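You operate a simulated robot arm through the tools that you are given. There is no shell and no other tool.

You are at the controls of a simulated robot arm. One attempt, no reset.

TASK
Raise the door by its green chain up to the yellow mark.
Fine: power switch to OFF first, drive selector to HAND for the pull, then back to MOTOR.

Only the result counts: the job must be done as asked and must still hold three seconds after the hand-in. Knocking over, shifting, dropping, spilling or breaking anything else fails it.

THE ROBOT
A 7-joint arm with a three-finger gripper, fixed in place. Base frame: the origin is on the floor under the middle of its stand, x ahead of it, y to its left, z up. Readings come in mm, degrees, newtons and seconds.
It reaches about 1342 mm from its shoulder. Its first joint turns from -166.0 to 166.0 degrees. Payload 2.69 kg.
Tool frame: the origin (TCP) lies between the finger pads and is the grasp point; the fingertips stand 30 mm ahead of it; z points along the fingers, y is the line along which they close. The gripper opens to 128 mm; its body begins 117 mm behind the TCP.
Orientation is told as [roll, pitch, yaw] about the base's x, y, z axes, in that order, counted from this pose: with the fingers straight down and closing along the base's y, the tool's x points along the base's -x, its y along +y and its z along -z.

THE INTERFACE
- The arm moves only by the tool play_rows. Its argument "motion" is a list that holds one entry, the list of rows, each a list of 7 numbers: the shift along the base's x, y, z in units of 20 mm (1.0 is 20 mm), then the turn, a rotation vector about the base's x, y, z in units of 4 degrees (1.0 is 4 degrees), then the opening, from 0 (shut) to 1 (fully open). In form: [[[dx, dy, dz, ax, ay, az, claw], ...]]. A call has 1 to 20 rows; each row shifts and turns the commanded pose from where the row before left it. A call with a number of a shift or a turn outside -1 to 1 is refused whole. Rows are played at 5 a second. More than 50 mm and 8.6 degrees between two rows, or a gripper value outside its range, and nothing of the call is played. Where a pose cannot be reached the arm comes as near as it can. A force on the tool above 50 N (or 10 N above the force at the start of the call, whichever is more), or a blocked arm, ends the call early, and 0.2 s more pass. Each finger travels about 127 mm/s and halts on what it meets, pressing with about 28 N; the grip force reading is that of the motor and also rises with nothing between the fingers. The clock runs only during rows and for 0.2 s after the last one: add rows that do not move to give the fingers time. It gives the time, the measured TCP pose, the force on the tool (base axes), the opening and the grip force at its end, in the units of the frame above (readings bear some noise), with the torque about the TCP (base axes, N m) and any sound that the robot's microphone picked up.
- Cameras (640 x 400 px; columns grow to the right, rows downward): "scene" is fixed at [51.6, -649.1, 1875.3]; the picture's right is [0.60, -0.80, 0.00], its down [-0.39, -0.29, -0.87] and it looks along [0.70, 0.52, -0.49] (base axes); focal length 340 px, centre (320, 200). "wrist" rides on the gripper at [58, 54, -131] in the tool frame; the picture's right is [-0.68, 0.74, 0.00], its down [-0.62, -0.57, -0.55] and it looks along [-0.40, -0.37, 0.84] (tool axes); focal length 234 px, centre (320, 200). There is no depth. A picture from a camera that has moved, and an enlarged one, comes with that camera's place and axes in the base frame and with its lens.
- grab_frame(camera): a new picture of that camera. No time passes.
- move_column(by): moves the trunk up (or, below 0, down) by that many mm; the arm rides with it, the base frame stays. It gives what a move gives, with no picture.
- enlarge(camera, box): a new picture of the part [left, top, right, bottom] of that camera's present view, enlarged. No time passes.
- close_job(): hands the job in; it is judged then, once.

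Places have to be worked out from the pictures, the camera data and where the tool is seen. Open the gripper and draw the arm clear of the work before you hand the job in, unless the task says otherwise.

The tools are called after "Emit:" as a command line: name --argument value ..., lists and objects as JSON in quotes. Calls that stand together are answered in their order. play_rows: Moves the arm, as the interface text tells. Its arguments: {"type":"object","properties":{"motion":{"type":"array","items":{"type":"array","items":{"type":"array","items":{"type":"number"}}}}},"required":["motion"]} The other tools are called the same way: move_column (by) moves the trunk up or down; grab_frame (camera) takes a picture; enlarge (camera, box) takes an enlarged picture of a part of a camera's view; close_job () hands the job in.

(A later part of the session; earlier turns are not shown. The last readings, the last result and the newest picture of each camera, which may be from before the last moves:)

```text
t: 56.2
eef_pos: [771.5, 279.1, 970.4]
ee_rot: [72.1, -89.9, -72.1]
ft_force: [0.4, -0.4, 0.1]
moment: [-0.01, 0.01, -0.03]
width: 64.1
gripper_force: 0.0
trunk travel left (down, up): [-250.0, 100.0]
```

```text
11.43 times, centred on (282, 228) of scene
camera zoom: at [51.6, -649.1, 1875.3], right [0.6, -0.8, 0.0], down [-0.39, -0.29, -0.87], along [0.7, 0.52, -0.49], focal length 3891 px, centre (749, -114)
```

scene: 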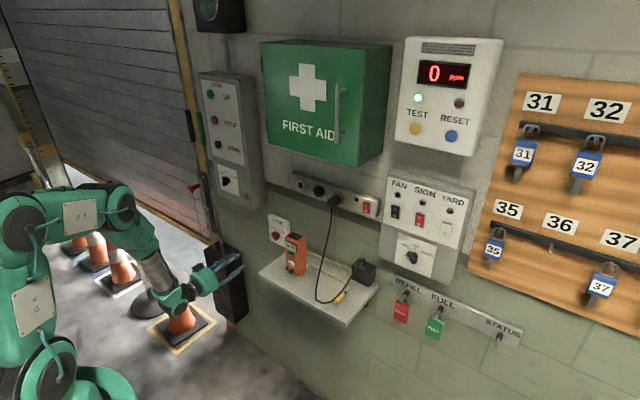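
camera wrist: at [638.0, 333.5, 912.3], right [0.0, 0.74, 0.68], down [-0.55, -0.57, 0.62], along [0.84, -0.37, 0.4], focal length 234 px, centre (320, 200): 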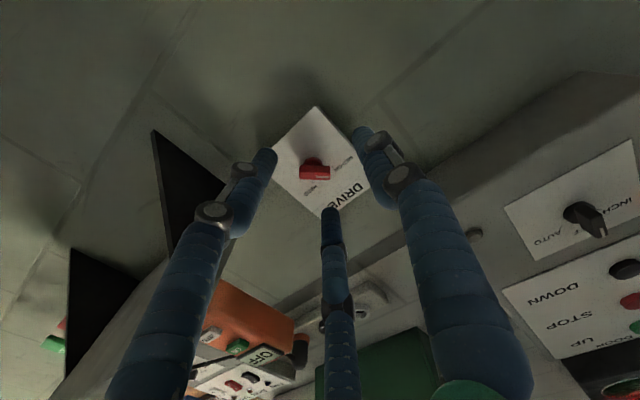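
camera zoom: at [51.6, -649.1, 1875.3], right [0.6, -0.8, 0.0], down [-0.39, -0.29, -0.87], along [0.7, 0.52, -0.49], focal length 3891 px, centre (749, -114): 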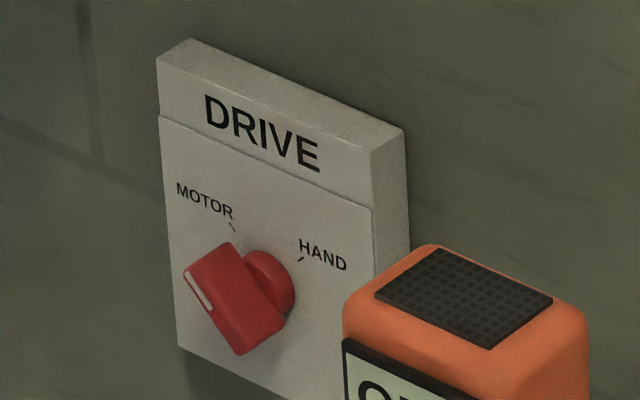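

Selector still at MOTOR, undisturbed. I'll centre on its axis (y 238, z 1003.5) at x≈771 while testing roll +45° (needed for the HAND end of the turn).

Emit:
play_rows --motion '[[[0, -0.171, 0.138, 0.9375, 0, 0, 0.5], [0, -0.171, 0.138, 0.9375, 0, 0, 0.5], [0, -0.171, 0.138, 0.9375, 0, 0, 0.5], [0, -0.171, 0.138, 0.9375, 0, 0, 0.5], [0, -0.171, 0.138, 0.9375, 0, 0, 0.5], [0, -0.171, 0.138, 0.9375, 0, 0, 0.5], [0, -0.171, 0.138, 0.9375, 0, 0, 0.5], [0, -0.171, 0.138, 0.9375, 0, 0, 0.5], [0, -0.171, 0.138, 0.9375, 0, 0, 0.5], [0, -0.171, 0.138, 0.9375, 0, 0, 0.5], [0, -0.171, 0.138, 0.9375, 0, 0, 0.5], [0, -0.171, 0.138, 0.9375, 0, 0, 0.5]]]'

Emit:
enlarge --camera "wrist" --box '[260, 70, 380, 190]'

```text
t: 58.8
eef_pos: [771.8, 275.3, 973.1]
ee_rot: [88.4, -86.4, -88.4]
ft_force: [0.0, 0.3, 0.6]
moment: [-0.02, 0.0, 0.03]
width: 63.8
gripper_force: 0.0
out of reach, approached as far as the arm can: row 2, 3, 4, 5, 6, 7, 8, 9, 10, 11, 12
trunk travel left (down, up): [-250.0, 100.0]
```

```text
3.33 times, centred on (320, 130) of wrist
camera zoom: at [638.5, 333.8, 918.3], right [0.0, 0.69, 0.72], down [-0.55, -0.6, 0.58], along [0.84, -0.4, 0.38], focal length 781 px, centre (320, 433)
```

zoom: 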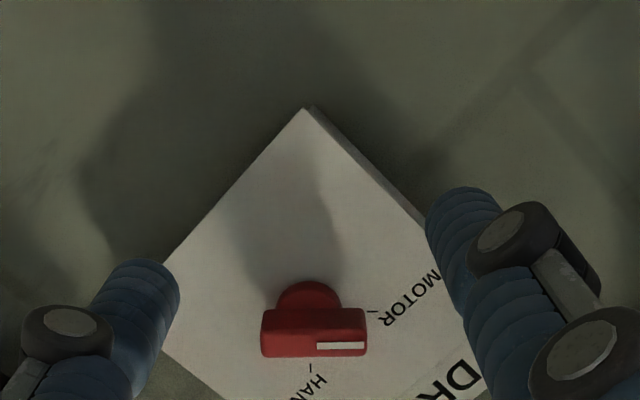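

Positive roll is blocked at about +4° here, so I'll turn the selector in two bites within the −60°…0° range. First I'll roll to −45° centred on the knob (offset slightly up-right to balance the jaws).

Emit:
play_rows --motion '[[[0, -0.157, 0.136, -0.935, 0, 0, 0.5], [0, -0.157, 0.136, -0.935, 0, 0, 0.5], [0, -0.157, 0.136, -0.935, 0, 0, 0.5], [0, -0.157, 0.136, -0.935, 0, 0, 0.5], [0, -0.157, 0.136, -0.935, 0, 0, 0.5], [0, -0.157, 0.136, -0.935, 0, 0, 0.5], [0, -0.157, 0.136, -0.935, 0, 0, 0.5], [0, -0.157, 0.136, -0.935, 0, 0, 0.5], [0, -0.157, 0.136, -0.935, 0, 0, 0.5], [0, -0.157, 0.136, -0.935, 0, 0, 0.5], [0, -0.157, 0.136, -0.935, 0, 0, 0.5], [0, -0.157, 0.136, -0.935, 0, 0, 0.5], [0, -0.157, 0.136, -0.935, 0, 0, 0.5]]]'

Emit:
enlarge --camera "wrist" --box '[260, 80, 380, 200]'

Emit:
grab_frame --camera "wrist"

Emit:
grab_frame --camera "scene"

```text
t: 61.6
eef_pos: [771.1, 234.6, 1008.8]
ee_rot: [-90.0, -45.0, 89.9]
ft_force: [-0.2, -0.3, 0.5]
moment: [-0.02, -0.04, 0.0]
width: 63.8
gripper_force: 0.0
trunk travel left (down, up): [-250.0, 100.0]
```

```text
3.33 times, centred on (320, 140) of wrist
camera zoom: at [638.6, 232.6, 929.0], right [0.0, 1.0, -0.04], down [-0.55, 0.04, 0.83], along [0.84, 0.02, 0.55], focal length 781 px, centre (320, 400)
```

zoom: 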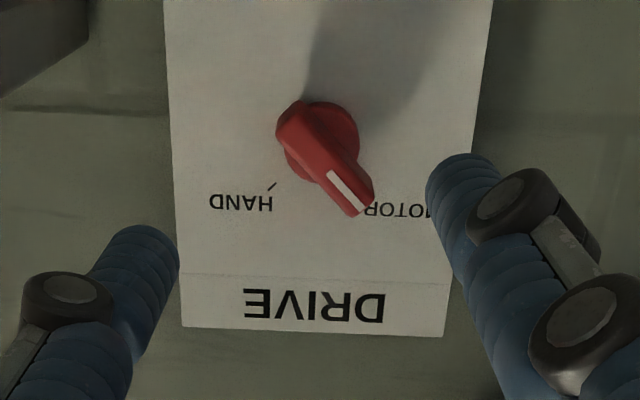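

```text
taken
camera wrist: at [638.6, 232.6, 929.0], right [0.0, 1.0, -0.04], down [-0.55, 0.04, 0.83], along [0.84, 0.02, 0.55], focal length 234 px, centre (320, 200)
```

wrist: 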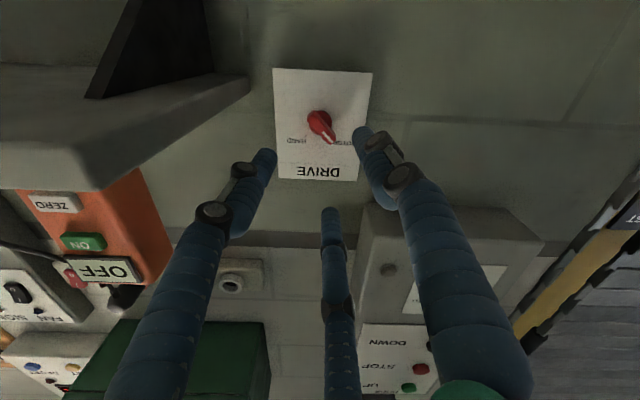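

```text
taken
```

scene: 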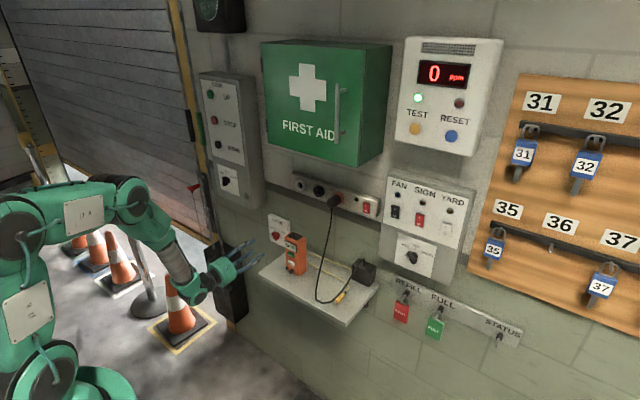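

Good straight-on view: axis about (y 237, z 1005), bar at about −42°, jaws at −45°. I'll advance 108 mm so the tips straddle the bar.

Emit:
play_rows --motion '[[[0.8, 0, 0, 0, 0, 0, 0.5], [0.8, 0, 0, 0, 0, 0, 0.5], [0.8, 0, 0, 0, 0, 0, 0.5], [0.8, 0, 0, 0, 0, 0, 0.5], [0.8, 0, 0, 0, 0, 0, 0.5], [0.7, 0, 0, 0, 0, 0, 0.5], [0.7, 0, 0, 0, 0, 0, 0.5]]]'

Emit:
enlarge --camera "wrist" --box '[250, 110, 390, 240]'

Emit:
enlarge --camera "scene" --box '[230, 205, 310, 275]'

```text
t: 63.2
eef_pos: [878.5, 235.7, 1007.0]
ee_rot: [-90.0, -44.9, 89.9]
ft_force: [-0.4, 0.9, -0.7]
moment: [0.0, -0.01, -0.01]
width: 64.3
gripper_force: 0.1
trunk travel left (down, up): [-250.0, 100.0]
```

```text
3.08 times, centred on (320, 175) of wrist
camera zoom: at [746.4, 232.7, 928.4], right [0.0, 1.0, -0.04], down [-0.55, 0.04, 0.84], along [0.84, 0.02, 0.55], focal length 720 px, centre (320, 277)
```

zoom: 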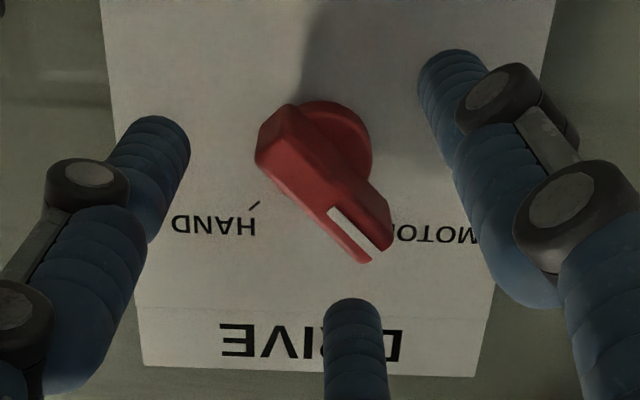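

```text
5.71 times, centred on (270, 240) of scene
camera zoom: at [51.6, -649.1, 1875.3], right [0.6, -0.8, 0.0], down [-0.39, -0.29, -0.87], along [0.7, 0.52, -0.49], focal length 1945 px, centre (606, -29)
```

zoom: 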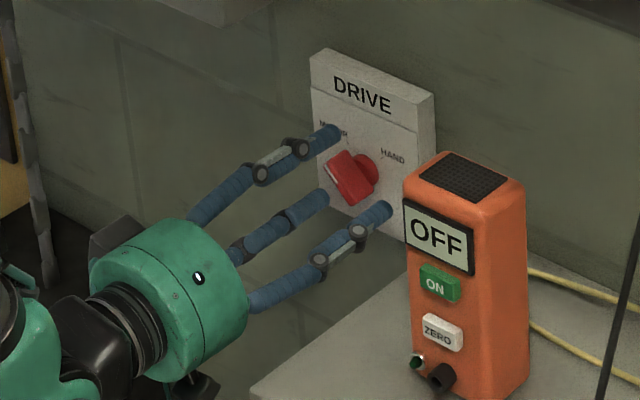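

The jaws are well centred around the bar. I'll squeeze and read the load.

Emit:
play_rows --motion '[[[0, 0, 0, 0, 0, 0, 0.3], [0, 0, 0, 0, 0, 0, 0.15], [0, 0, 0, 0, 0, 0, 0], [0, 0, 0, 0, 0, 0, 0]]]'

Emit:
enlarge --camera "wrist" --box '[250, 110, 390, 240]'

```text
t: 64.2
eef_pos: [879.3, 233.1, 1009.7]
ee_rot: [-90.4, -45.0, 90.0]
ft_force: [6.0, -16.8, 14.5]
moment: [-0.06, -0.16, -0.55]
width: 20.7
gripper_force: 44.7
trunk travel left (down, up): [-250.0, 100.0]
```

```text
3.08 times, centred on (320, 175) of wrist
camera zoom: at [747.5, 231.7, 930.6], right [0.0, 1.0, -0.04], down [-0.55, 0.04, 0.83], along [0.83, 0.02, 0.55], focal length 720 px, centre (320, 277)
```

zoom: 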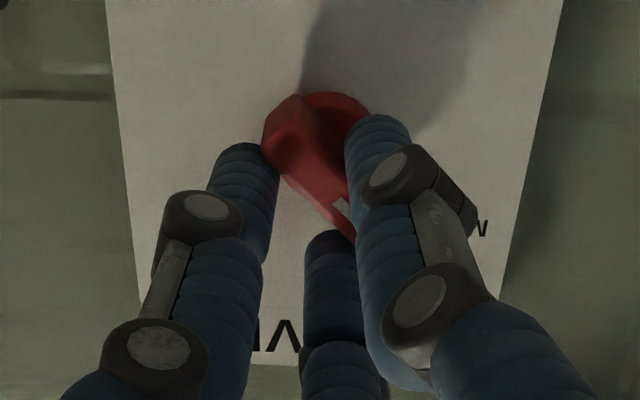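

Balanced squeeze (~22 N). I'll turn clockwise 46° (to roll ≈ +1°), drifting slightly so the offset rotates with the jaws.

Emit:
play_rows --motion '[[[0, -0.013, -0.013, 1, 0, 0, 0], [0, -0.013, -0.013, 1, 0, 0, 0], [0, -0.013, -0.013, 1, 0, 0, 0], [0, -0.013, -0.013, 1, 0, 0, 0], [0, -0.013, -0.013, 1, 0, 0, 0], [0, -0.013, -0.013, 1, 0, 0, 0], [0, -0.013, -0.013, 1, 0, 0, 0], [0, -0.013, -0.013, 1, 0, 0, 0], [0, -0.013, -0.013, 1, 0, 0, 0], [0, -0.013, -0.013, 1, 0, 0, 0], [0, -0.013, -0.013, 1, 0, 0, 0], [0, 0, 0, 0.5, 0, 0, 0]]]'

Emit:
enlarge --camera "wrist" --box '[250, 110, 390, 240]'

Emit:
enlarge --camera "scene" --box '[255, 210, 300, 250]'

```text
t: 66.8
eef_pos: [879.3, 231.0, 1007.9]
ee_rot: [94.4, -88.8, -94.5]
ft_force: [20.6, -24.5, 34.3]
moment: [0.09, -1.02, -0.61]
width: 20.5
gripper_force: 44.4
trunk travel left (down, up): [-250.0, 100.0]
```

```text
3.08 times, centred on (320, 175) of wrist
camera zoom: at [747.4, 286.4, 950.1], right [0.0, 0.72, 0.69], down [-0.55, -0.58, 0.6], along [0.83, -0.38, 0.4], focal length 720 px, centre (320, 277)
```

zoom: 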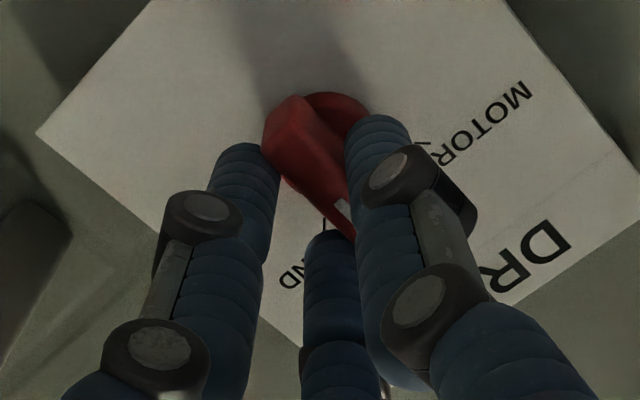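

```text
10.00 times, centred on (278, 230) of scene
camera zoom: at [51.6, -649.1, 1875.3], right [0.6, -0.8, 0.0], down [-0.39, -0.29, -0.87], along [0.7, 0.52, -0.49], focal length 3404 px, centre (745, -100)
```

zoom: 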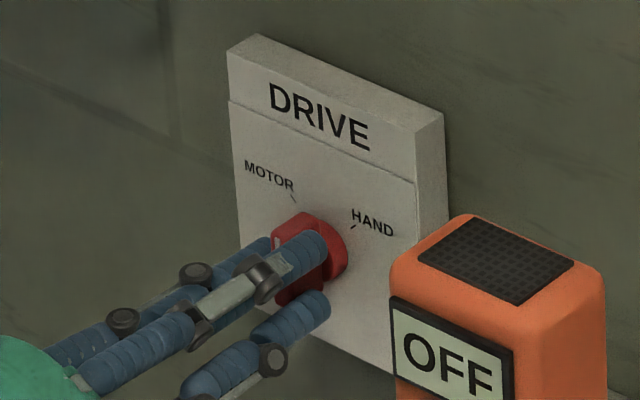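

The bar is now about vertical; side load ~47 N. I'll shift the command in the load's direction to null it before opening, so releasing doesn't flick the knob.

Emit:
play_rows --motion '[[[0.03, -0.08, 0.12, 0, 0, 0, 0], [0.03, -0.08, 0.12, 0, 0, 0, 0], [0, 0, 0, 0, 0, 0, 0]]]'

```text
t: 67.6
eef_pos: [879.4, 230.5, 1006.8]
ee_rot: [68.5, -89.0, -68.5]
ft_force: [15.9, 12.9, 8.4]
moment: [0.05, -0.26, 0.32]
width: 20.3
gripper_force: 45.4
trunk travel left (down, up): [-250.0, 100.0]
```

Load dropped to ~22 N. A small further trim, then open and roll to −60° for the second bite.

Emit:
play_rows --motion '[[[0.08, 0.05, 0.07, 0, 0, 0, 0], [0, 0, 0, 0, 0, 0, 0]]]'

```text
t: 68.2
eef_pos: [878.8, 230.9, 1007.5]
ee_rot: [60.2, -89.0, -60.2]
ft_force: [-11.6, 17.2, -5.6]
moment: [0.01, -0.27, 0.59]
width: 20.4
gripper_force: 45.0
trunk travel left (down, up): [-250.0, 100.0]
```

Nearly balanced; one more small trim in y, then open fully to 0.5.

Emit:
play_rows --motion '[[[-0.03, 0.08, -0.03, 0, 0, 0, 0], [0, 0, 0, 0, 0, 0, 0]]]'

Emit:
play_rows --motion '[[[0, 0, 0, 0, 0, 0, 0.5], [0, 0, 0, 0, 0, 0, 0.5], [0, 0, 0, 0, 0, 0, 0.5]]]'

Emit:
enlarge --camera "wrist" --box '[250, 110, 390, 240]'

Emit:
enlarge --camera "scene" --box '[255, 210, 300, 250]'

```text
t: 68.8
eef_pos: [879.4, 230.6, 1007.5]
ee_rot: [64.7, -89.1, -65.0]
ft_force: [-22.0, 8.8, -14.2]
moment: [-0.02, 1.0, 0.43]
width: 20.5
gripper_force: 45.3
trunk travel left (down, up): [-250.0, 100.0]
```

```text
t: 69.6
eef_pos: [880.7, 230.5, 1011.1]
ee_rot: [86.5, -89.1, -86.6]
ft_force: [-0.2, 0.5, 0.2]
moment: [0.0, -0.02, -0.02]
width: 63.7
gripper_force: 0.1
trunk travel left (down, up): [-250.0, 100.0]
```

```text
3.08 times, centred on (320, 175) of wrist
camera zoom: at [749.4, 286.4, 954.1], right [0.0, 0.73, 0.69], down [-0.55, -0.57, 0.61], along [0.84, -0.38, 0.4], focal length 720 px, centre (320, 277)
```

zoom: 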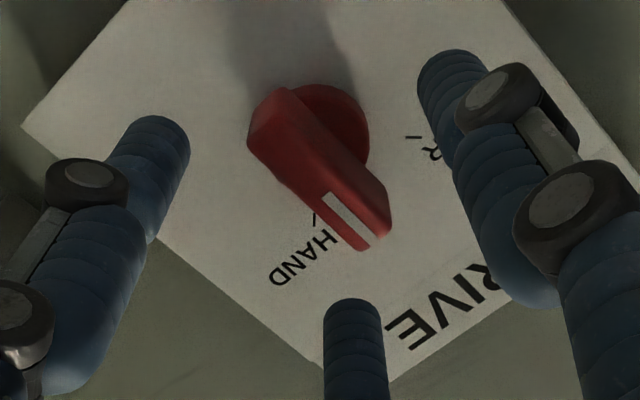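

```text
10.00 times, centred on (278, 230) of scene
camera zoom: at [51.6, -649.1, 1875.3], right [0.6, -0.8, 0.0], down [-0.39, -0.29, -0.87], along [0.7, 0.52, -0.49], focal length 3404 px, centre (745, -100)
```

zoom: 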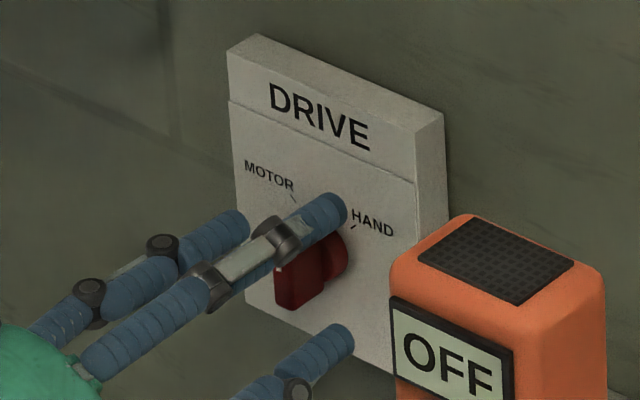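

The selector stays near mid-travel (~−5°) after release. I'll roll the open jaws back to −65° around it and recentre for the second bite.

Emit:
play_rows --motion '[[[0, 0.031, -0.0135, -0.97, 0, 0, 0.5], [0, 0.031, -0.0135, -0.97, 0, 0, 0.5], [0, 0.031, -0.0135, -0.97, 0, 0, 0.5], [0, 0.031, -0.0135, -0.97, 0, 0, 0.5], [0, 0.031, -0.0135, -0.97, 0, 0, 0.5], [0, 0.031, -0.0135, -0.97, 0, 0, 0.5], [0, 0.031, -0.0135, -0.97, 0, 0, 0.5], [0, 0.031, -0.0135, -0.97, 0, 0, 0.5], [0, 0.031, -0.0135, -0.97, 0, 0, 0.5], [0, 0.031, -0.0135, -0.97, 0, 0, 0.5], [0, 0.031, -0.0135, -0.97, 0, 0, 0.5], [0, 0.031, -0.0135, -0.97, 0, 0, 0.5], [0, 0.031, -0.0135, -0.97, 0, 0, 0.5], [0, 0.031, -0.0135, -0.97, 0, 0, 0.5], [0, 0.031, -0.0135, -0.97, 0, 0, 0.5], [0, 0.031, -0.0135, -0.97, 0, 0, 0.5], [0, 0.031, -0.0135, -0.97, 0, 0, 0.5]]]'

Emit:
enlarge --camera "wrist" --box '[250, 110, 390, 240]'

```text
t: 73.2
eef_pos: [881.4, 241.6, 1005.4]
ee_rot: [-90.1, -24.8, 89.9]
ft_force: [-0.5, 0.7, 0.2]
moment: [0.01, 0.01, 0.03]
width: 64.0
gripper_force: 0.1
trunk travel left (down, up): [-250.0, 100.0]
```

```text
3.08 times, centred on (320, 175) of wrist
camera zoom: at [749.1, 212.0, 931.9], right [0.0, 0.92, -0.38], down [-0.55, 0.32, 0.77], along [0.84, 0.21, 0.51], focal length 720 px, centre (320, 277)
```

zoom: 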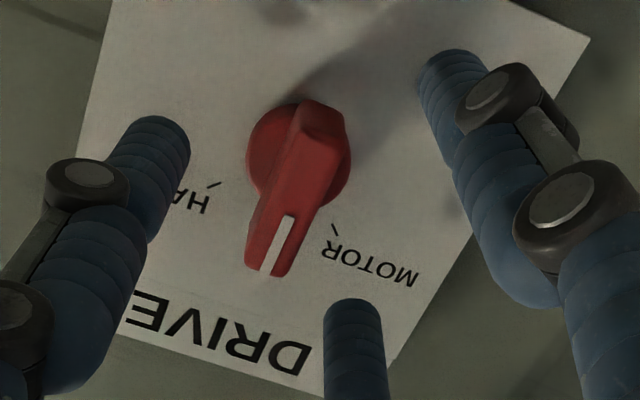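

The bar is at about −3° and the jaws straddle it properly. Squeeze again.

Emit:
play_rows --motion '[[[0, 0, 0, 0, 0, 0, 0.3], [0, 0, 0, 0, 0, 0, 0.15], [0, 0, 0, 0, 0, 0, 0], [0, 0, 0, 0, 0, 0, 0]]]'

Emit:
enlarge --camera "wrist" --box '[250, 110, 390, 240]'

```text
t: 74.2
eef_pos: [881.7, 240.5, 1004.9]
ee_rot: [-90.1, -25.0, 89.8]
ft_force: [3.5, -13.9, 1.2]
moment: [0.02, -0.08, -0.36]
width: 20.5
gripper_force: 45.0
trunk travel left (down, up): [-250.0, 100.0]
```

```text
3.08 times, centred on (320, 175) of wrist
camera zoom: at [749.2, 210.9, 932.0], right [0.0, 0.92, -0.38], down [-0.55, 0.32, 0.77], along [0.84, 0.21, 0.51], focal length 720 px, centre (320, 277)
```

zoom: 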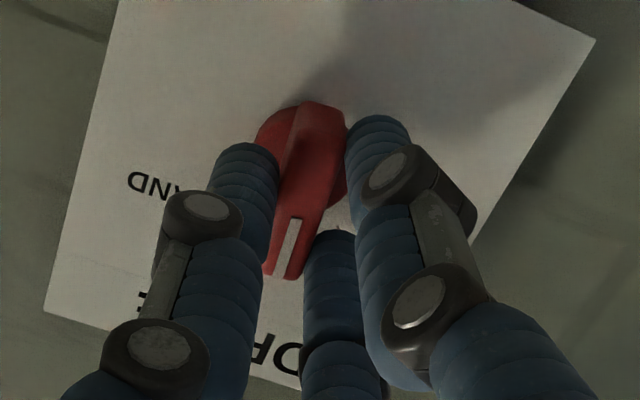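

Balanced grip (14 N). I'll turn clockwise 48° to bring the pointer to HAND.

Emit:
play_rows --motion '[[[0, -0.007, 0.0155, 1, 0, 0, 0], [0, -0.007, 0.0155, 1, 0, 0, 0], [0, -0.007, 0.0155, 1, 0, 0, 0], [0, -0.007, 0.0155, 1, 0, 0, 0], [0, -0.007, 0.0155, 1, 0, 0, 0], [0, -0.007, 0.0155, 1, 0, 0, 0], [0, -0.007, 0.0155, 1, 0, 0, 0], [0, -0.007, 0.0155, 1, 0, 0, 0], [0, -0.007, 0.0155, 1, 0, 0, 0], [0, -0.007, 0.0155, 1, 0, 0, 0], [0, -0.007, 0.0155, 1, 0, 0, 0], [0, -0.007, 0.0155, 1, 0, 0, 0]]]'

Emit:
enlarge --camera "wrist" --box '[250, 110, 390, 240]'

Emit:
enlarge --camera "scene" --box '[255, 210, 300, 250]'

```text
t: 76.8
eef_pos: [881.2, 238.2, 1009.0]
ee_rot: [-89.9, -73.0, 89.5]
ft_force: [10.7, -27.0, 6.2]
moment: [-0.04, -0.38, -0.85]
width: 20.1
gripper_force: 45.0
trunk travel left (down, up): [-250.0, 100.0]
```

```text
3.08 times, centred on (320, 175) of wrist
camera zoom: at [749.3, 273.9, 937.6], right [0.0, 0.9, 0.43], down [-0.55, -0.36, 0.75], along [0.84, -0.24, 0.49], focal length 720 px, centre (320, 277)
```

zoom: 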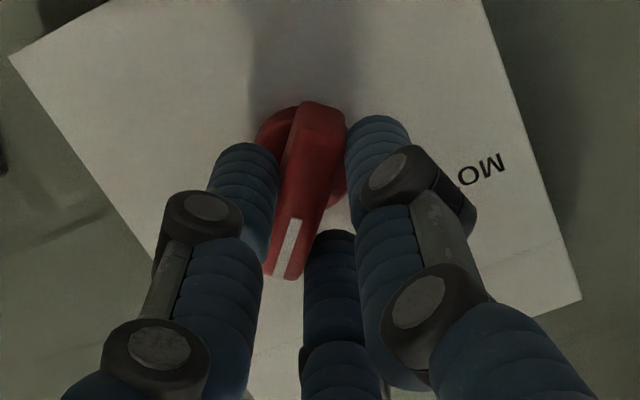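

```text
10.00 times, centred on (278, 230) of scene
camera zoom: at [51.6, -649.1, 1875.3], right [0.6, -0.8, 0.0], down [-0.39, -0.29, -0.87], along [0.7, 0.52, -0.49], focal length 3404 px, centre (745, -100)
```

zoom: 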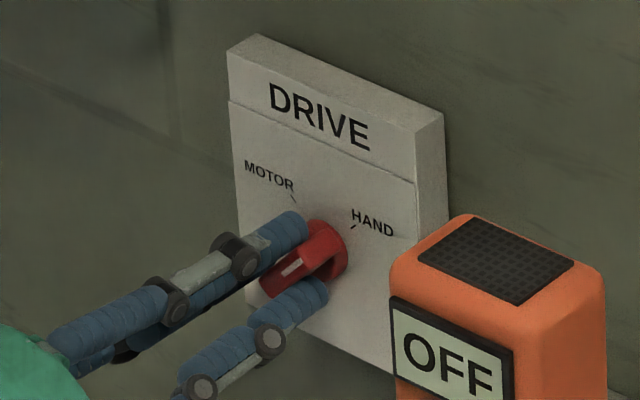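

The pointer is at about +42°. I'll add 3° more toward HAND and trim the side load before opening.

Emit:
play_rows --motion '[[[0.03, -0.05, 0, 0.75, 0, 0, 0], [0, -0.05, 0, 0, 0, 0, 0], [0, 0, 0, 0, 0, 0, 0]]]'

```text
t: 77.6
eef_pos: [880.9, 238.2, 1008.9]
ee_rot: [-89.7, -75.9, 89.7]
ft_force: [0.8, -10.1, 5.8]
moment: [-0.54, -0.1, -0.26]
width: 20.1
gripper_force: 44.9
trunk travel left (down, up): [-250.0, 100.0]
```

Load is down to ~11 N, with a reaction torque suggesting the HAND stop. Now open and back out, then verify.

Emit:
play_rows --motion '[[[0, -0.04, 0.02, 0, 0, 0, 0], [0, 0, 0, 0, 0, 0, 0.5], [0, 0, 0, 0, 0, 0, 0.5], [0, 0, 0, 0, 0, 0, 0.5], [-0.7, 0, 0, 0, 0, 0, 0.5], [-1, 0, 0, 0, 0, 0, 0.5], [-1, 0, 0, 0, 0, 0, 0.5], [-1, 0, 0, 0, 0, 0, 0.5], [-1, 0, 0, 0, 0, 0, 0.5]]]'

Emit:
enlarge --camera "wrist" --box '[260, 80, 380, 200]'

Emit:
enlarge --camera "scene" --box '[260, 210, 305, 245]'

Emit:
grab_frame --camera "scene"

```text
t: 79.6
eef_pos: [787.5, 236.8, 1008.7]
ee_rot: [-89.9, -76.0, 89.8]
ft_force: [-0.5, -0.3, 0.4]
moment: [0.0, 0.04, -0.01]
width: 64.2
gripper_force: 0.1
trunk travel left (down, up): [-250.0, 100.0]
```

```text
3.33 times, centred on (320, 140) of wrist
camera zoom: at [655.8, 275.8, 939.9], right [0.0, 0.88, 0.48], down [-0.55, -0.4, 0.73], along [0.84, -0.26, 0.48], focal length 781 px, centre (320, 400)
```

zoom: 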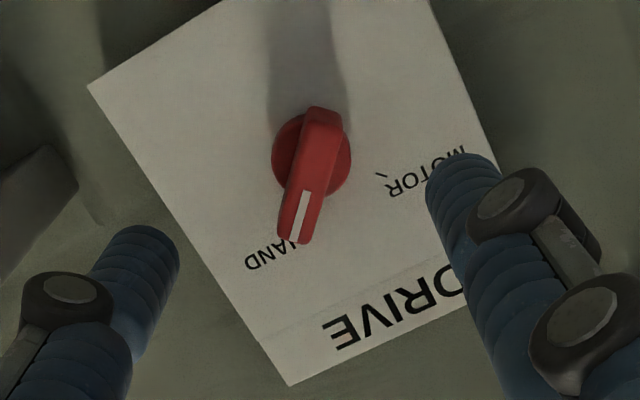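

```text
11.43 times, centred on (282, 228) of scene
camera zoom: at [51.6, -649.1, 1875.3], right [0.6, -0.8, 0.0], down [-0.39, -0.29, -0.87], along [0.7, 0.52, -0.49], focal length 3891 px, centre (749, -114)
```

zoom: 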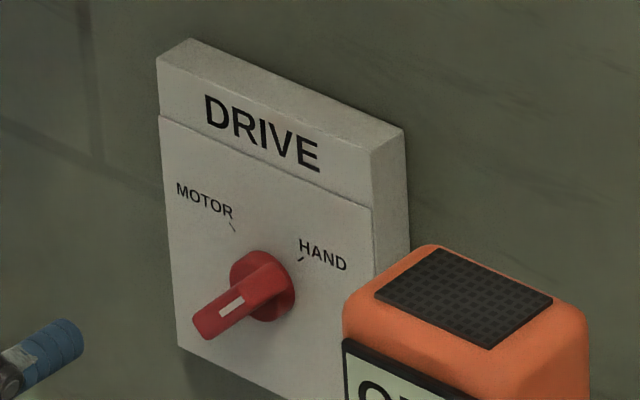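

```text
taken
```

scene: 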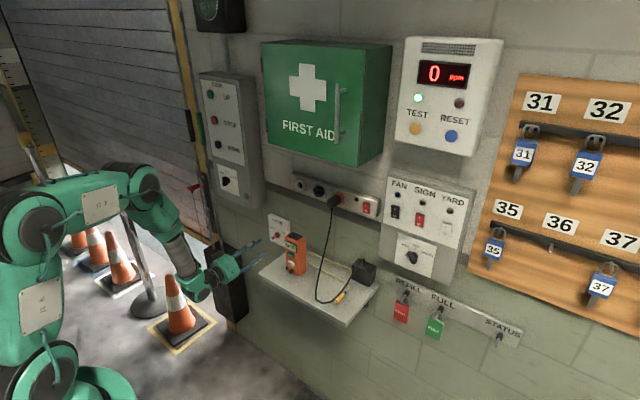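

The selector now reads HAND (~44°), lamp still dark. Next I'll back away and travel up-left to a standoff in front of the green sleeve (≈ (870, 590), z 1362–1508).

Emit:
play_rows --motion '[[[-0.9, 0.3, 0.3, 0, 0, 0, 0.62], [-0.9, 0.8, 0.9, 0, 0, 0, 0.62], [-0.9, 0.8, 0.9, 0, 0, 0, 0.62], [0, 0.8, 0.9, 0.25, 0, 0, 0.62], [0, 0.8, 0.9, 0.25, 0, 0, 0.62], [0, 0.8, 0.9, 0.25, 0, 0, 0.62], [0, 0.8, 0.9, 0.25, 0, 0, 0.62], [0, 0.8, 0.9, 0.25, 0, 0, 0.62], [0, 0.8, 0.9, 0.25, 0, 0, 0.62], [0, 0.8, 0.9, 0.25, 0, 0, 0.62], [0, 0.8, 0.9, 0.25, 0, 0, 0.62], [0, 0.8, 0.9, 0.25, 0, 0, 0.62], [0, 0.8, 0.9, 0.25, 0, 0, 0.62]]]'

Emit:
grab_frame --camera "scene"

```text
t: 82.4
eef_pos: [732.8, 435.1, 1231.3]
ee_rot: [-88.9, -86.0, 88.6]
ft_force: [-0.1, 0.5, -0.9]
moment: [0.03, -0.01, 0.0]
width: 79.5
gripper_force: 0.1
trunk travel left (down, up): [-250.0, 100.0]
```

```text
taken
```

scene: 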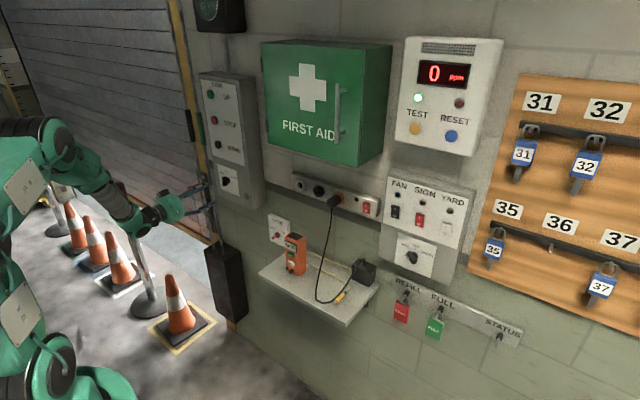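

On track at (733, 435, 1231). Continue to the standoff in front of the green sleeve at about z 1420.

Emit:
play_rows --motion '[[[0, 0.775, 0.945, 0.1, 0, 0, 0.62], [0, 0.775, 0.945, 0.1, 0, 0, 0.62], [0, 0.775, 0.945, 0.1, 0, 0, 0.62], [0, 0.775, 0.945, 0.1, 0, 0, 0.62], [0, 0.775, 0.945, 0.1, 0, 0, 0.62], [0, 0.775, 0.945, 0.1, 0, 0, 0.62], [0, 0.775, 0.945, 0.1, 0, 0, 0.62], [0, 0.775, 0.945, 0.1, 0, 0, 0.62], [0, 0.775, 0.945, 0.1, 0, 0, 0.62], [0, 0.775, 0.945, 0.1, 0, 0, 0.62]]]'

Emit:
grab_frame --camera "wrist"

Emit:
enlarge --camera "wrist" --box '[230, 60, 410, 240]'

```text
t: 84.6
eef_pos: [733.4, 590.6, 1418.9]
ee_rot: [-32.7, -89.9, 32.6]
ft_force: [-0.1, 0.7, 0.3]
moment: [-0.02, -0.04, 0.0]
width: 79.6
gripper_force: 0.0
trunk travel left (down, up): [-250.0, 100.0]
```

```text
taken
camera wrist: at [601.3, 645.0, 1361.6], right [0.0, 0.74, 0.68], down [-0.55, -0.56, 0.62], along [0.84, -0.37, 0.4], focal length 234 px, centre (320, 200)
```

wrist: 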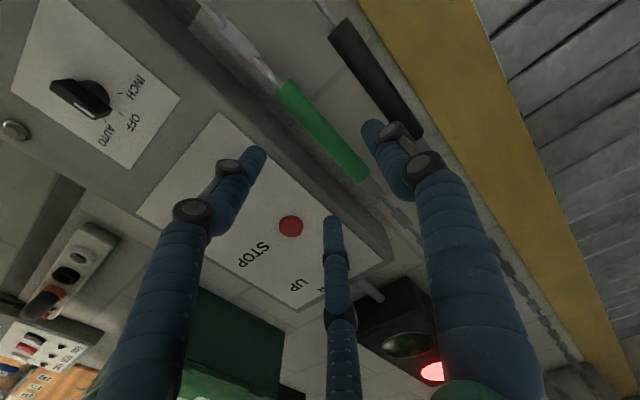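

```text
2.22 times, centred on (320, 150) of wrist
camera zoom: at [601.3, 645.0, 1361.6], right [0.0, 0.74, 0.68], down [-0.55, -0.56, 0.62], along [0.84, -0.37, 0.4], focal length 520 px, centre (320, 311)
```

zoom: 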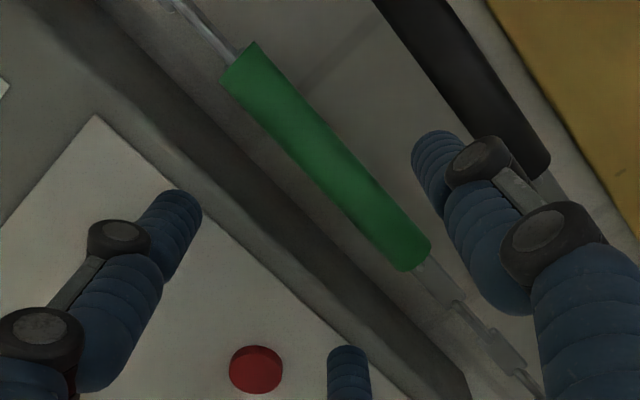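

The sleeve is at (870, 591.5), z 1362–1500, with the black strand at y≈668. I'll advance along +x at y≈588, z≈1431 so the fingers pass either side of it.

Emit:
play_rows --motion '[[[0.6, -0.13, 0.6, 0, 0, 0, 0.62], [0.8, 0, 0, 0, 0, 0, 0.62], [0.8, 0, 0, 0, 0, 0, 0.62], [0.8, 0, 0, 0, 0, 0, 0.62]]]'

Emit:
grab_frame --camera "wrist"

Emit:
enlarge --camera "scene" --box '[140, 70, 260, 170]'

```text
t: 85.6
eef_pos: [792.5, 587.6, 1431.9]
ee_rot: [-17.4, -89.9, 17.3]
ft_force: [0.0, 1.0, 0.4]
moment: [-0.02, -0.01, 0.02]
width: 79.6
gripper_force: 0.0
trunk travel left (down, up): [-250.0, 100.0]
```

```text
taken
camera wrist: at [661.9, 641.4, 1374.6], right [0.0, 0.74, 0.68], down [-0.55, -0.56, 0.62], along [0.84, -0.37, 0.4], focal length 234 px, centre (320, 200)
```

wrist: 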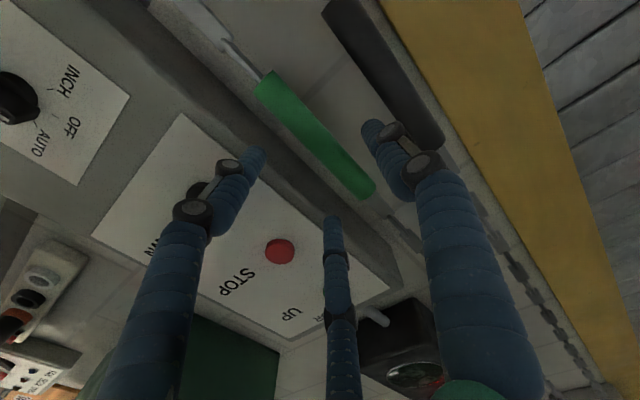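

```text
4.00 times, centred on (200, 120) of scene
camera zoom: at [51.6, -649.1, 1875.3], right [0.6, -0.8, 0.0], down [-0.39, -0.29, -0.87], along [0.7, 0.52, -0.49], focal length 1362 px, centre (800, 520)
```

zoom: 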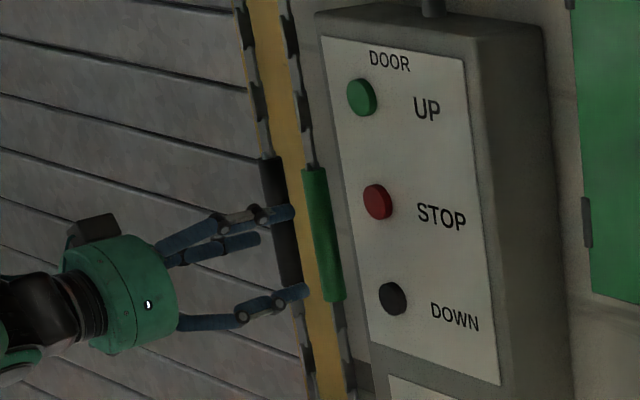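

Aligned as planned (TCP axis ~4 mm to the right of the sleeve). Advancing the remaining 75 mm.

Emit:
play_rows --motion '[[[0.75, 0, 0, 0, 0, 0, 0.62], [0.75, 0, 0, 0, 0, 0, 0.62], [0.75, 0, 0, 0, 0, 0, 0.62], [0.75, 0, 0, 0, 0, 0, 0.62], [0.75, 0, 0, 0, 0, 0, 0.62]]]'

Emit:
grab_frame --camera "wrist"

Emit:
enlarge --camera "scene" --box '[160, 80, 250, 160]'

```text
t: 86.8
eef_pos: [868.9, 588.5, 1430.0]
ee_rot: [-21.0, -89.9, 21.0]
ft_force: [-0.6, 0.3, 0.2]
moment: [0.04, -0.01, 0.0]
width: 79.3
gripper_force: 0.1
trunk travel left (down, up): [-250.0, 100.0]
```

```text
taken
camera wrist: at [736.5, 642.4, 1373.2], right [0.0, 0.74, 0.68], down [-0.55, -0.56, 0.62], along [0.84, -0.37, 0.4], focal length 234 px, centre (320, 200)
```

wrist: 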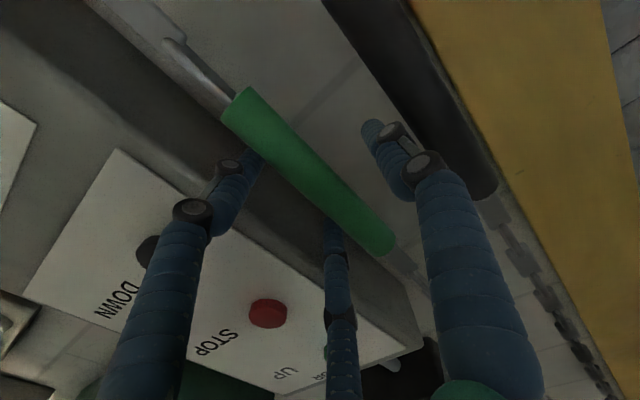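

```text
5.00 times, centred on (205, 120) of scene
camera zoom: at [51.6, -649.1, 1875.3], right [0.6, -0.8, 0.0], down [-0.39, -0.29, -0.87], along [0.7, 0.52, -0.49], focal length 1702 px, centre (895, 600)
```

zoom: 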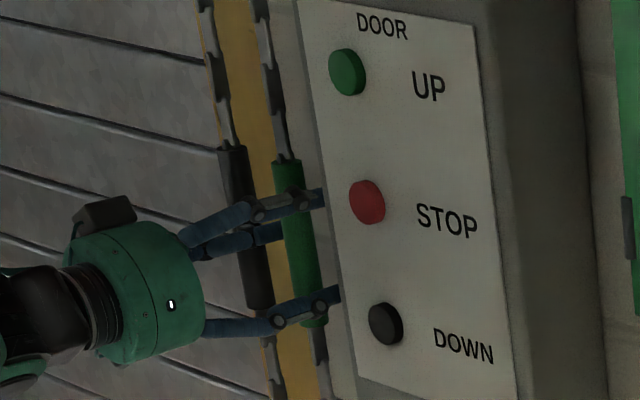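

The fingers straddle the sleeve with no contact. I'll close on it and read the load.

Emit:
play_rows --motion '[[[0, 0, 0, 0, 0, 0, 0.4], [0, 0, 0, 0, 0, 0, 0.2], [0, 0, 0, 0, 0, 0, 0], [0, 0, 0, 0, 0, 0, 0], [0, 0, 0, 0, 0, 0, 0]]]'

Emit:
grab_frame --camera "wrist"

Emit:
enlarge --camera "scene" --box '[160, 80, 250, 160]'

```text
t: 88.0
eef_pos: [868.7, 583.4, 1431.2]
ee_rot: [15.8, -89.8, -16.1]
ft_force: [-2.4, -36.7, -8.7]
moment: [-0.22, -0.18, -0.2]
width: 36.0
gripper_force: 45.2
trunk travel left (down, up): [-250.0, 100.0]
```

```text
taken
camera wrist: at [737.0, 638.6, 1373.6], right [0.01, 0.74, 0.68], down [-0.55, -0.56, 0.62], along [0.84, -0.38, 0.4], focal length 234 px, centre (320, 200)
```

wrist: 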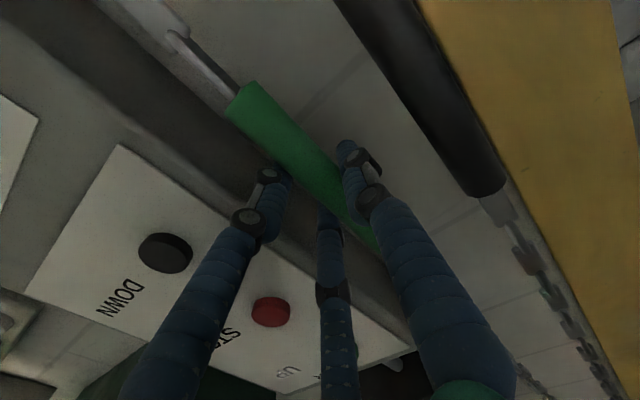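

```text
5.00 times, centred on (205, 120) of scene
camera zoom: at [51.6, -649.1, 1875.3], right [0.6, -0.8, 0.0], down [-0.39, -0.29, -0.87], along [0.7, 0.52, -0.49], focal length 1702 px, centre (895, 600)
```

zoom: 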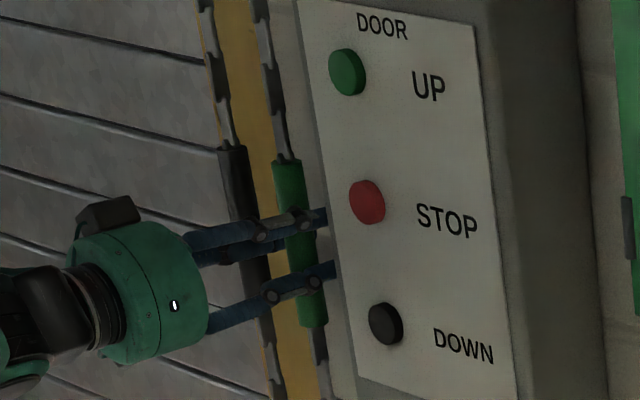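

Gripped firmly (width 36). The side load is −37 N in y, so I'll trim 4 mm to the right to free up force margin for the pull.

Emit:
play_rows --motion '[[[0, -0.1, 0, 0, 0, 0, 0], [0, -0.1, 0, 0, 0, 0, 0], [0, 0, 0, 0, 0, 0, 0]]]'

```text
t: 88.8
eef_pos: [868.5, 583.9, 1430.8]
ee_rot: [-3.3, -89.9, 3.2]
ft_force: [4.2, -13.8, -8.6]
moment: [0.04, 0.43, 0.06]
width: 36.2
gripper_force: 45.4
trunk travel left (down, up): [-250.0, 100.0]
```

Side load is down to −14 N. One more small trim, then a gentle 20 mm test pull downward.

Emit:
play_rows --motion '[[[0, -0.1, 0, 0, 0, 0, 0], [0, 0, -0.25, 0, 0, 0, 0], [0, 0, -0.25, 0, 0, 0, 0], [0, 0, -0.25, 0, 0, 0, 0], [0, 0, -0.25, 0, 0, 0, 0]]]'

Emit:
enlarge --camera "scene" --box '[160, 80, 250, 160]'

Emit:
enlarge --camera "scene" --box '[40, 130, 70, 165]'

```text
t: 90.0
eef_pos: [868.6, 583.8, 1412.1]
ee_rot: [-25.6, -89.9, 25.4]
ft_force: [11.0, 14.6, 4.7]
moment: [0.16, -0.96, -0.12]
width: 36.3
gripper_force: 45.5
trunk travel left (down, up): [-250.0, 100.0]
```

```text
5.00 times, centred on (205, 120) of scene
camera zoom: at [51.6, -649.1, 1875.3], right [0.6, -0.8, 0.0], down [-0.39, -0.29, -0.87], along [0.7, 0.52, -0.49], focal length 1702 px, centre (895, 600)
```

zoom: 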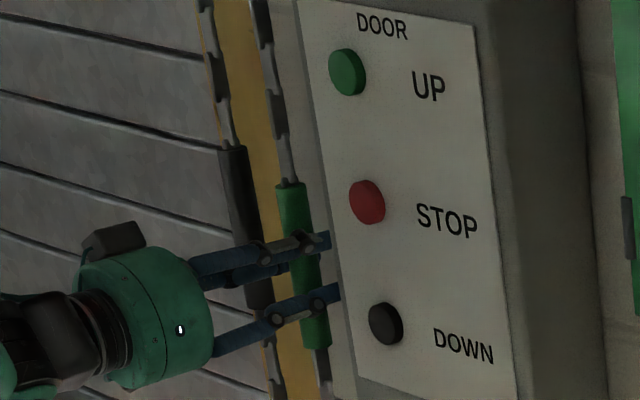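

```text
11.43 times, centred on (55, 148) of scene
camera zoom: at [51.6, -649.1, 1875.3], right [0.6, -0.8, 0.0], down [-0.39, -0.29, -0.87], along [0.7, 0.52, -0.49], focal length 3891 px, centre (3349, 800)
```

zoom: 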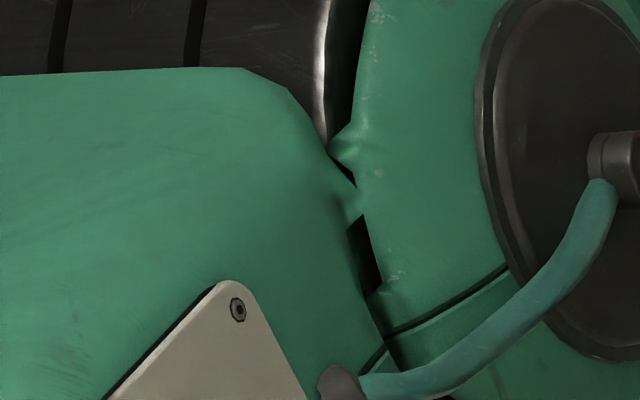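

The green sleeve followed down with little force. The arm blocks the scale from the scene camera, so I'll look at the full scene to find another view of the door's bottom edge.

Emit:
grab_frame --camera "scene"

Emit:
enlarge --camera "scene" --box '[130, 180, 250, 280]'

Emit:
grab_frame --camera "wrist"

```text
taken
```

scene: 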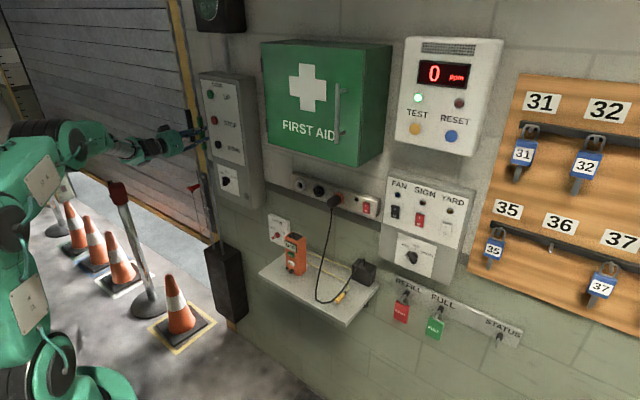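

```text
4.00 times, centred on (190, 230) of scene
camera zoom: at [51.6, -649.1, 1875.3], right [0.6, -0.8, 0.0], down [-0.39, -0.29, -0.87], along [0.7, 0.52, -0.49], focal length 1362 px, centre (840, 80)
```

zoom: 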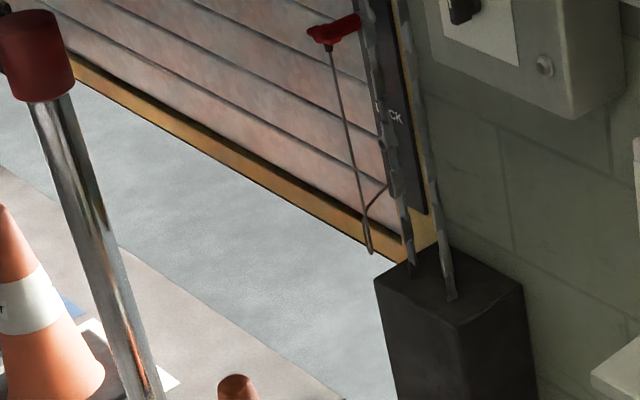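

```text
taken
camera wrist: at [736.8, 638.0, 1353.6], right [0.0, 0.74, 0.68], down [-0.55, -0.56, 0.62], along [0.84, -0.37, 0.4], focal length 234 px, centre (320, 200)
```

wrist: 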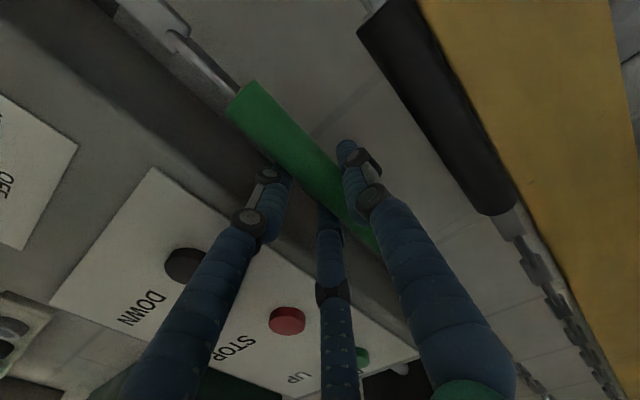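

I'll compare the door's lower edge using the same crop I took at the start.

Emit:
enlarge --camera "scene" --box '[165, 190, 245, 260]'

```text
5.71 times, centred on (205, 225) of scene
camera zoom: at [51.6, -649.1, 1875.3], right [0.6, -0.8, 0.0], down [-0.39, -0.29, -0.87], along [0.7, 0.52, -0.49], focal length 1945 px, centre (977, 57)
```

zoom: 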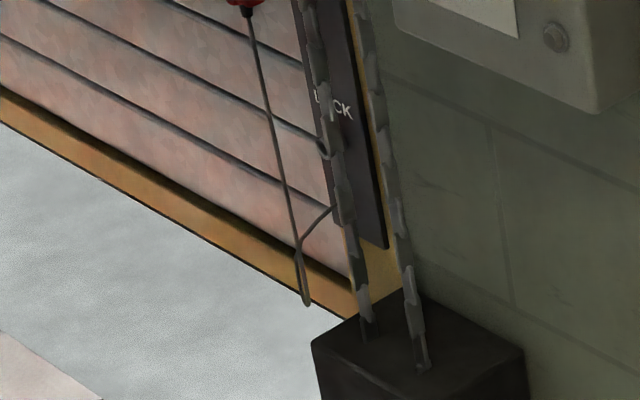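

The door edge has barely moved (≈2–3 mm at most) for 19 mm of chain, so there may be slack or a reduction. I'll pull another 100 mm slowly and compare.

Emit:
play_rows --motion '[[[0, 0.02, -0.5, 0, 0, 0, 0], [0, 0.02, -0.5, 0, 0, 0, 0], [0, 0, -0.5, 0, 0, 0, 0], [0, 0, -0.5, 0, 0, 0, 0], [0, 0, -0.5, 0, 0, 0, 0], [0, 0, -0.5, 0, 0, 0, 0], [0, 0, -0.5, 0, 0, 0, 0], [0, 0, -0.5, 0, 0, 0, 0], [0, 0, -0.5, 0, 0, 0, 0], [0, 0, -0.5, 0, 0, 0, 0]]]'

Emit:
enlarge --camera "scene" --box '[165, 190, 245, 260]'

Emit:
grab_frame --camera "scene"

Emit:
enlarge --camera "scene" --box '[160, 60, 260, 180]'

```text
t: 92.2
eef_pos: [868.7, 582.7, 1311.8]
ee_rot: [-41.1, -89.8, 41.0]
ft_force: [13.1, 17.8, 6.6]
moment: [0.18, -0.7, -0.13]
width: 36.2
gripper_force: 45.1
trunk travel left (down, up): [-250.0, 100.0]
```

```text
5.71 times, centred on (205, 225) of scene
camera zoom: at [51.6, -649.1, 1875.3], right [0.6, -0.8, 0.0], down [-0.39, -0.29, -0.87], along [0.7, 0.52, -0.49], focal length 1945 px, centre (977, 57)
```

zoom: 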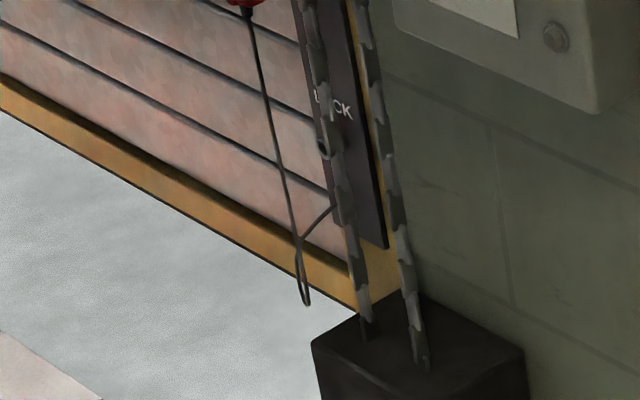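

```text
taken
```

scene: 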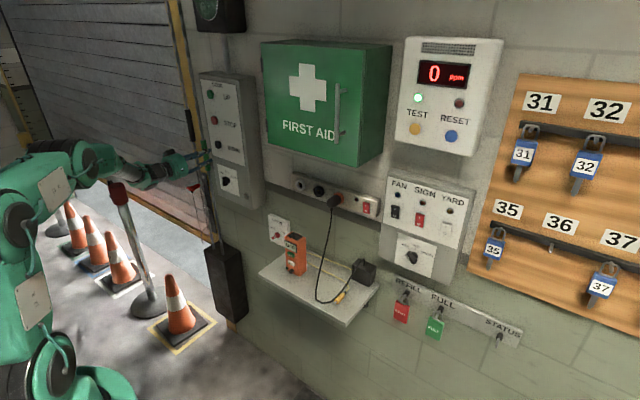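

```text
3.33 times, centred on (210, 120) of scene
camera zoom: at [51.6, -649.1, 1875.3], right [0.6, -0.8, 0.0], down [-0.39, -0.29, -0.87], along [0.7, 0.52, -0.49], focal length 1135 px, centre (687, 467)
```

zoom: 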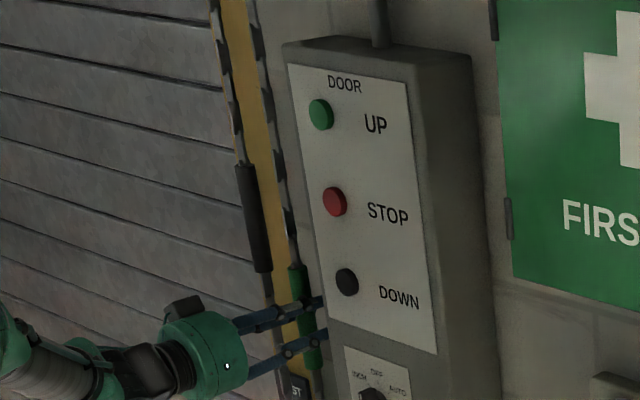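

Now it's clear: ~119 mm of chain has raised the door edge ~24 mm (about 1:5), so ~700 mm of chain in total is needed. I'll keep pulling down in stages, watching force.

Emit:
play_rows --motion '[[[0, 0.01, -0.7, 0, 0, 0, 0], [0, 0.01, -0.7, 0, 0, 0, 0], [0, 0.01, -0.7, 0, 0, 0, 0], [0, 0.01, -0.7, 0, 0, 0, 0], [0, 0, -0.7, 0, 0, 0, 0], [0, 0, -0.7, 0, 0, 0, 0], [0, 0, -0.7, 0, 0, 0, 0], [0, 0, -0.7, 0, 0, 0, 0], [0, 0, -0.7, 0, 0, 0, 0], [0, 0, -0.7, 0, 0, 0, 0], [0, 0, -0.7, 0, 0, 0, 0], [0, 0, -0.7, 0, 0, 0, 0]]]'

Emit:
enlarge --camera "scene" --box '[165, 190, 245, 260]'

Emit:
grab_frame --camera "scene"

```text
t: 94.4
eef_pos: [868.3, 581.4, 1190.8]
ee_rot: [153.6, -89.0, -154.1]
ft_force: [-34.6, -19.5, 15.8]
moment: [-0.83, 0.26, -0.07]
width: 36.1
gripper_force: 45.0
trunk travel left (down, up): [-250.0, 100.0]
stopped in row 11: the force on the tool passed its limit at 57 N (the readings are from after the stop); the commanded pose is now the measured one
```

```text
5.71 times, centred on (205, 225) of scene
camera zoom: at [51.6, -649.1, 1875.3], right [0.6, -0.8, 0.0], down [-0.39, -0.29, -0.87], along [0.7, 0.52, -0.49], focal length 1945 px, centre (977, 57)
```

zoom: 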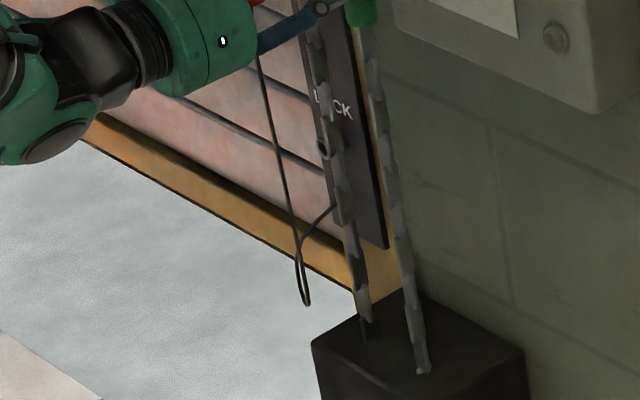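

```text
taken
```

scene: 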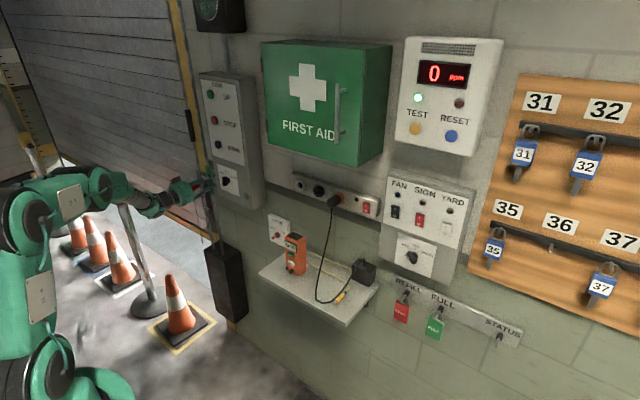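

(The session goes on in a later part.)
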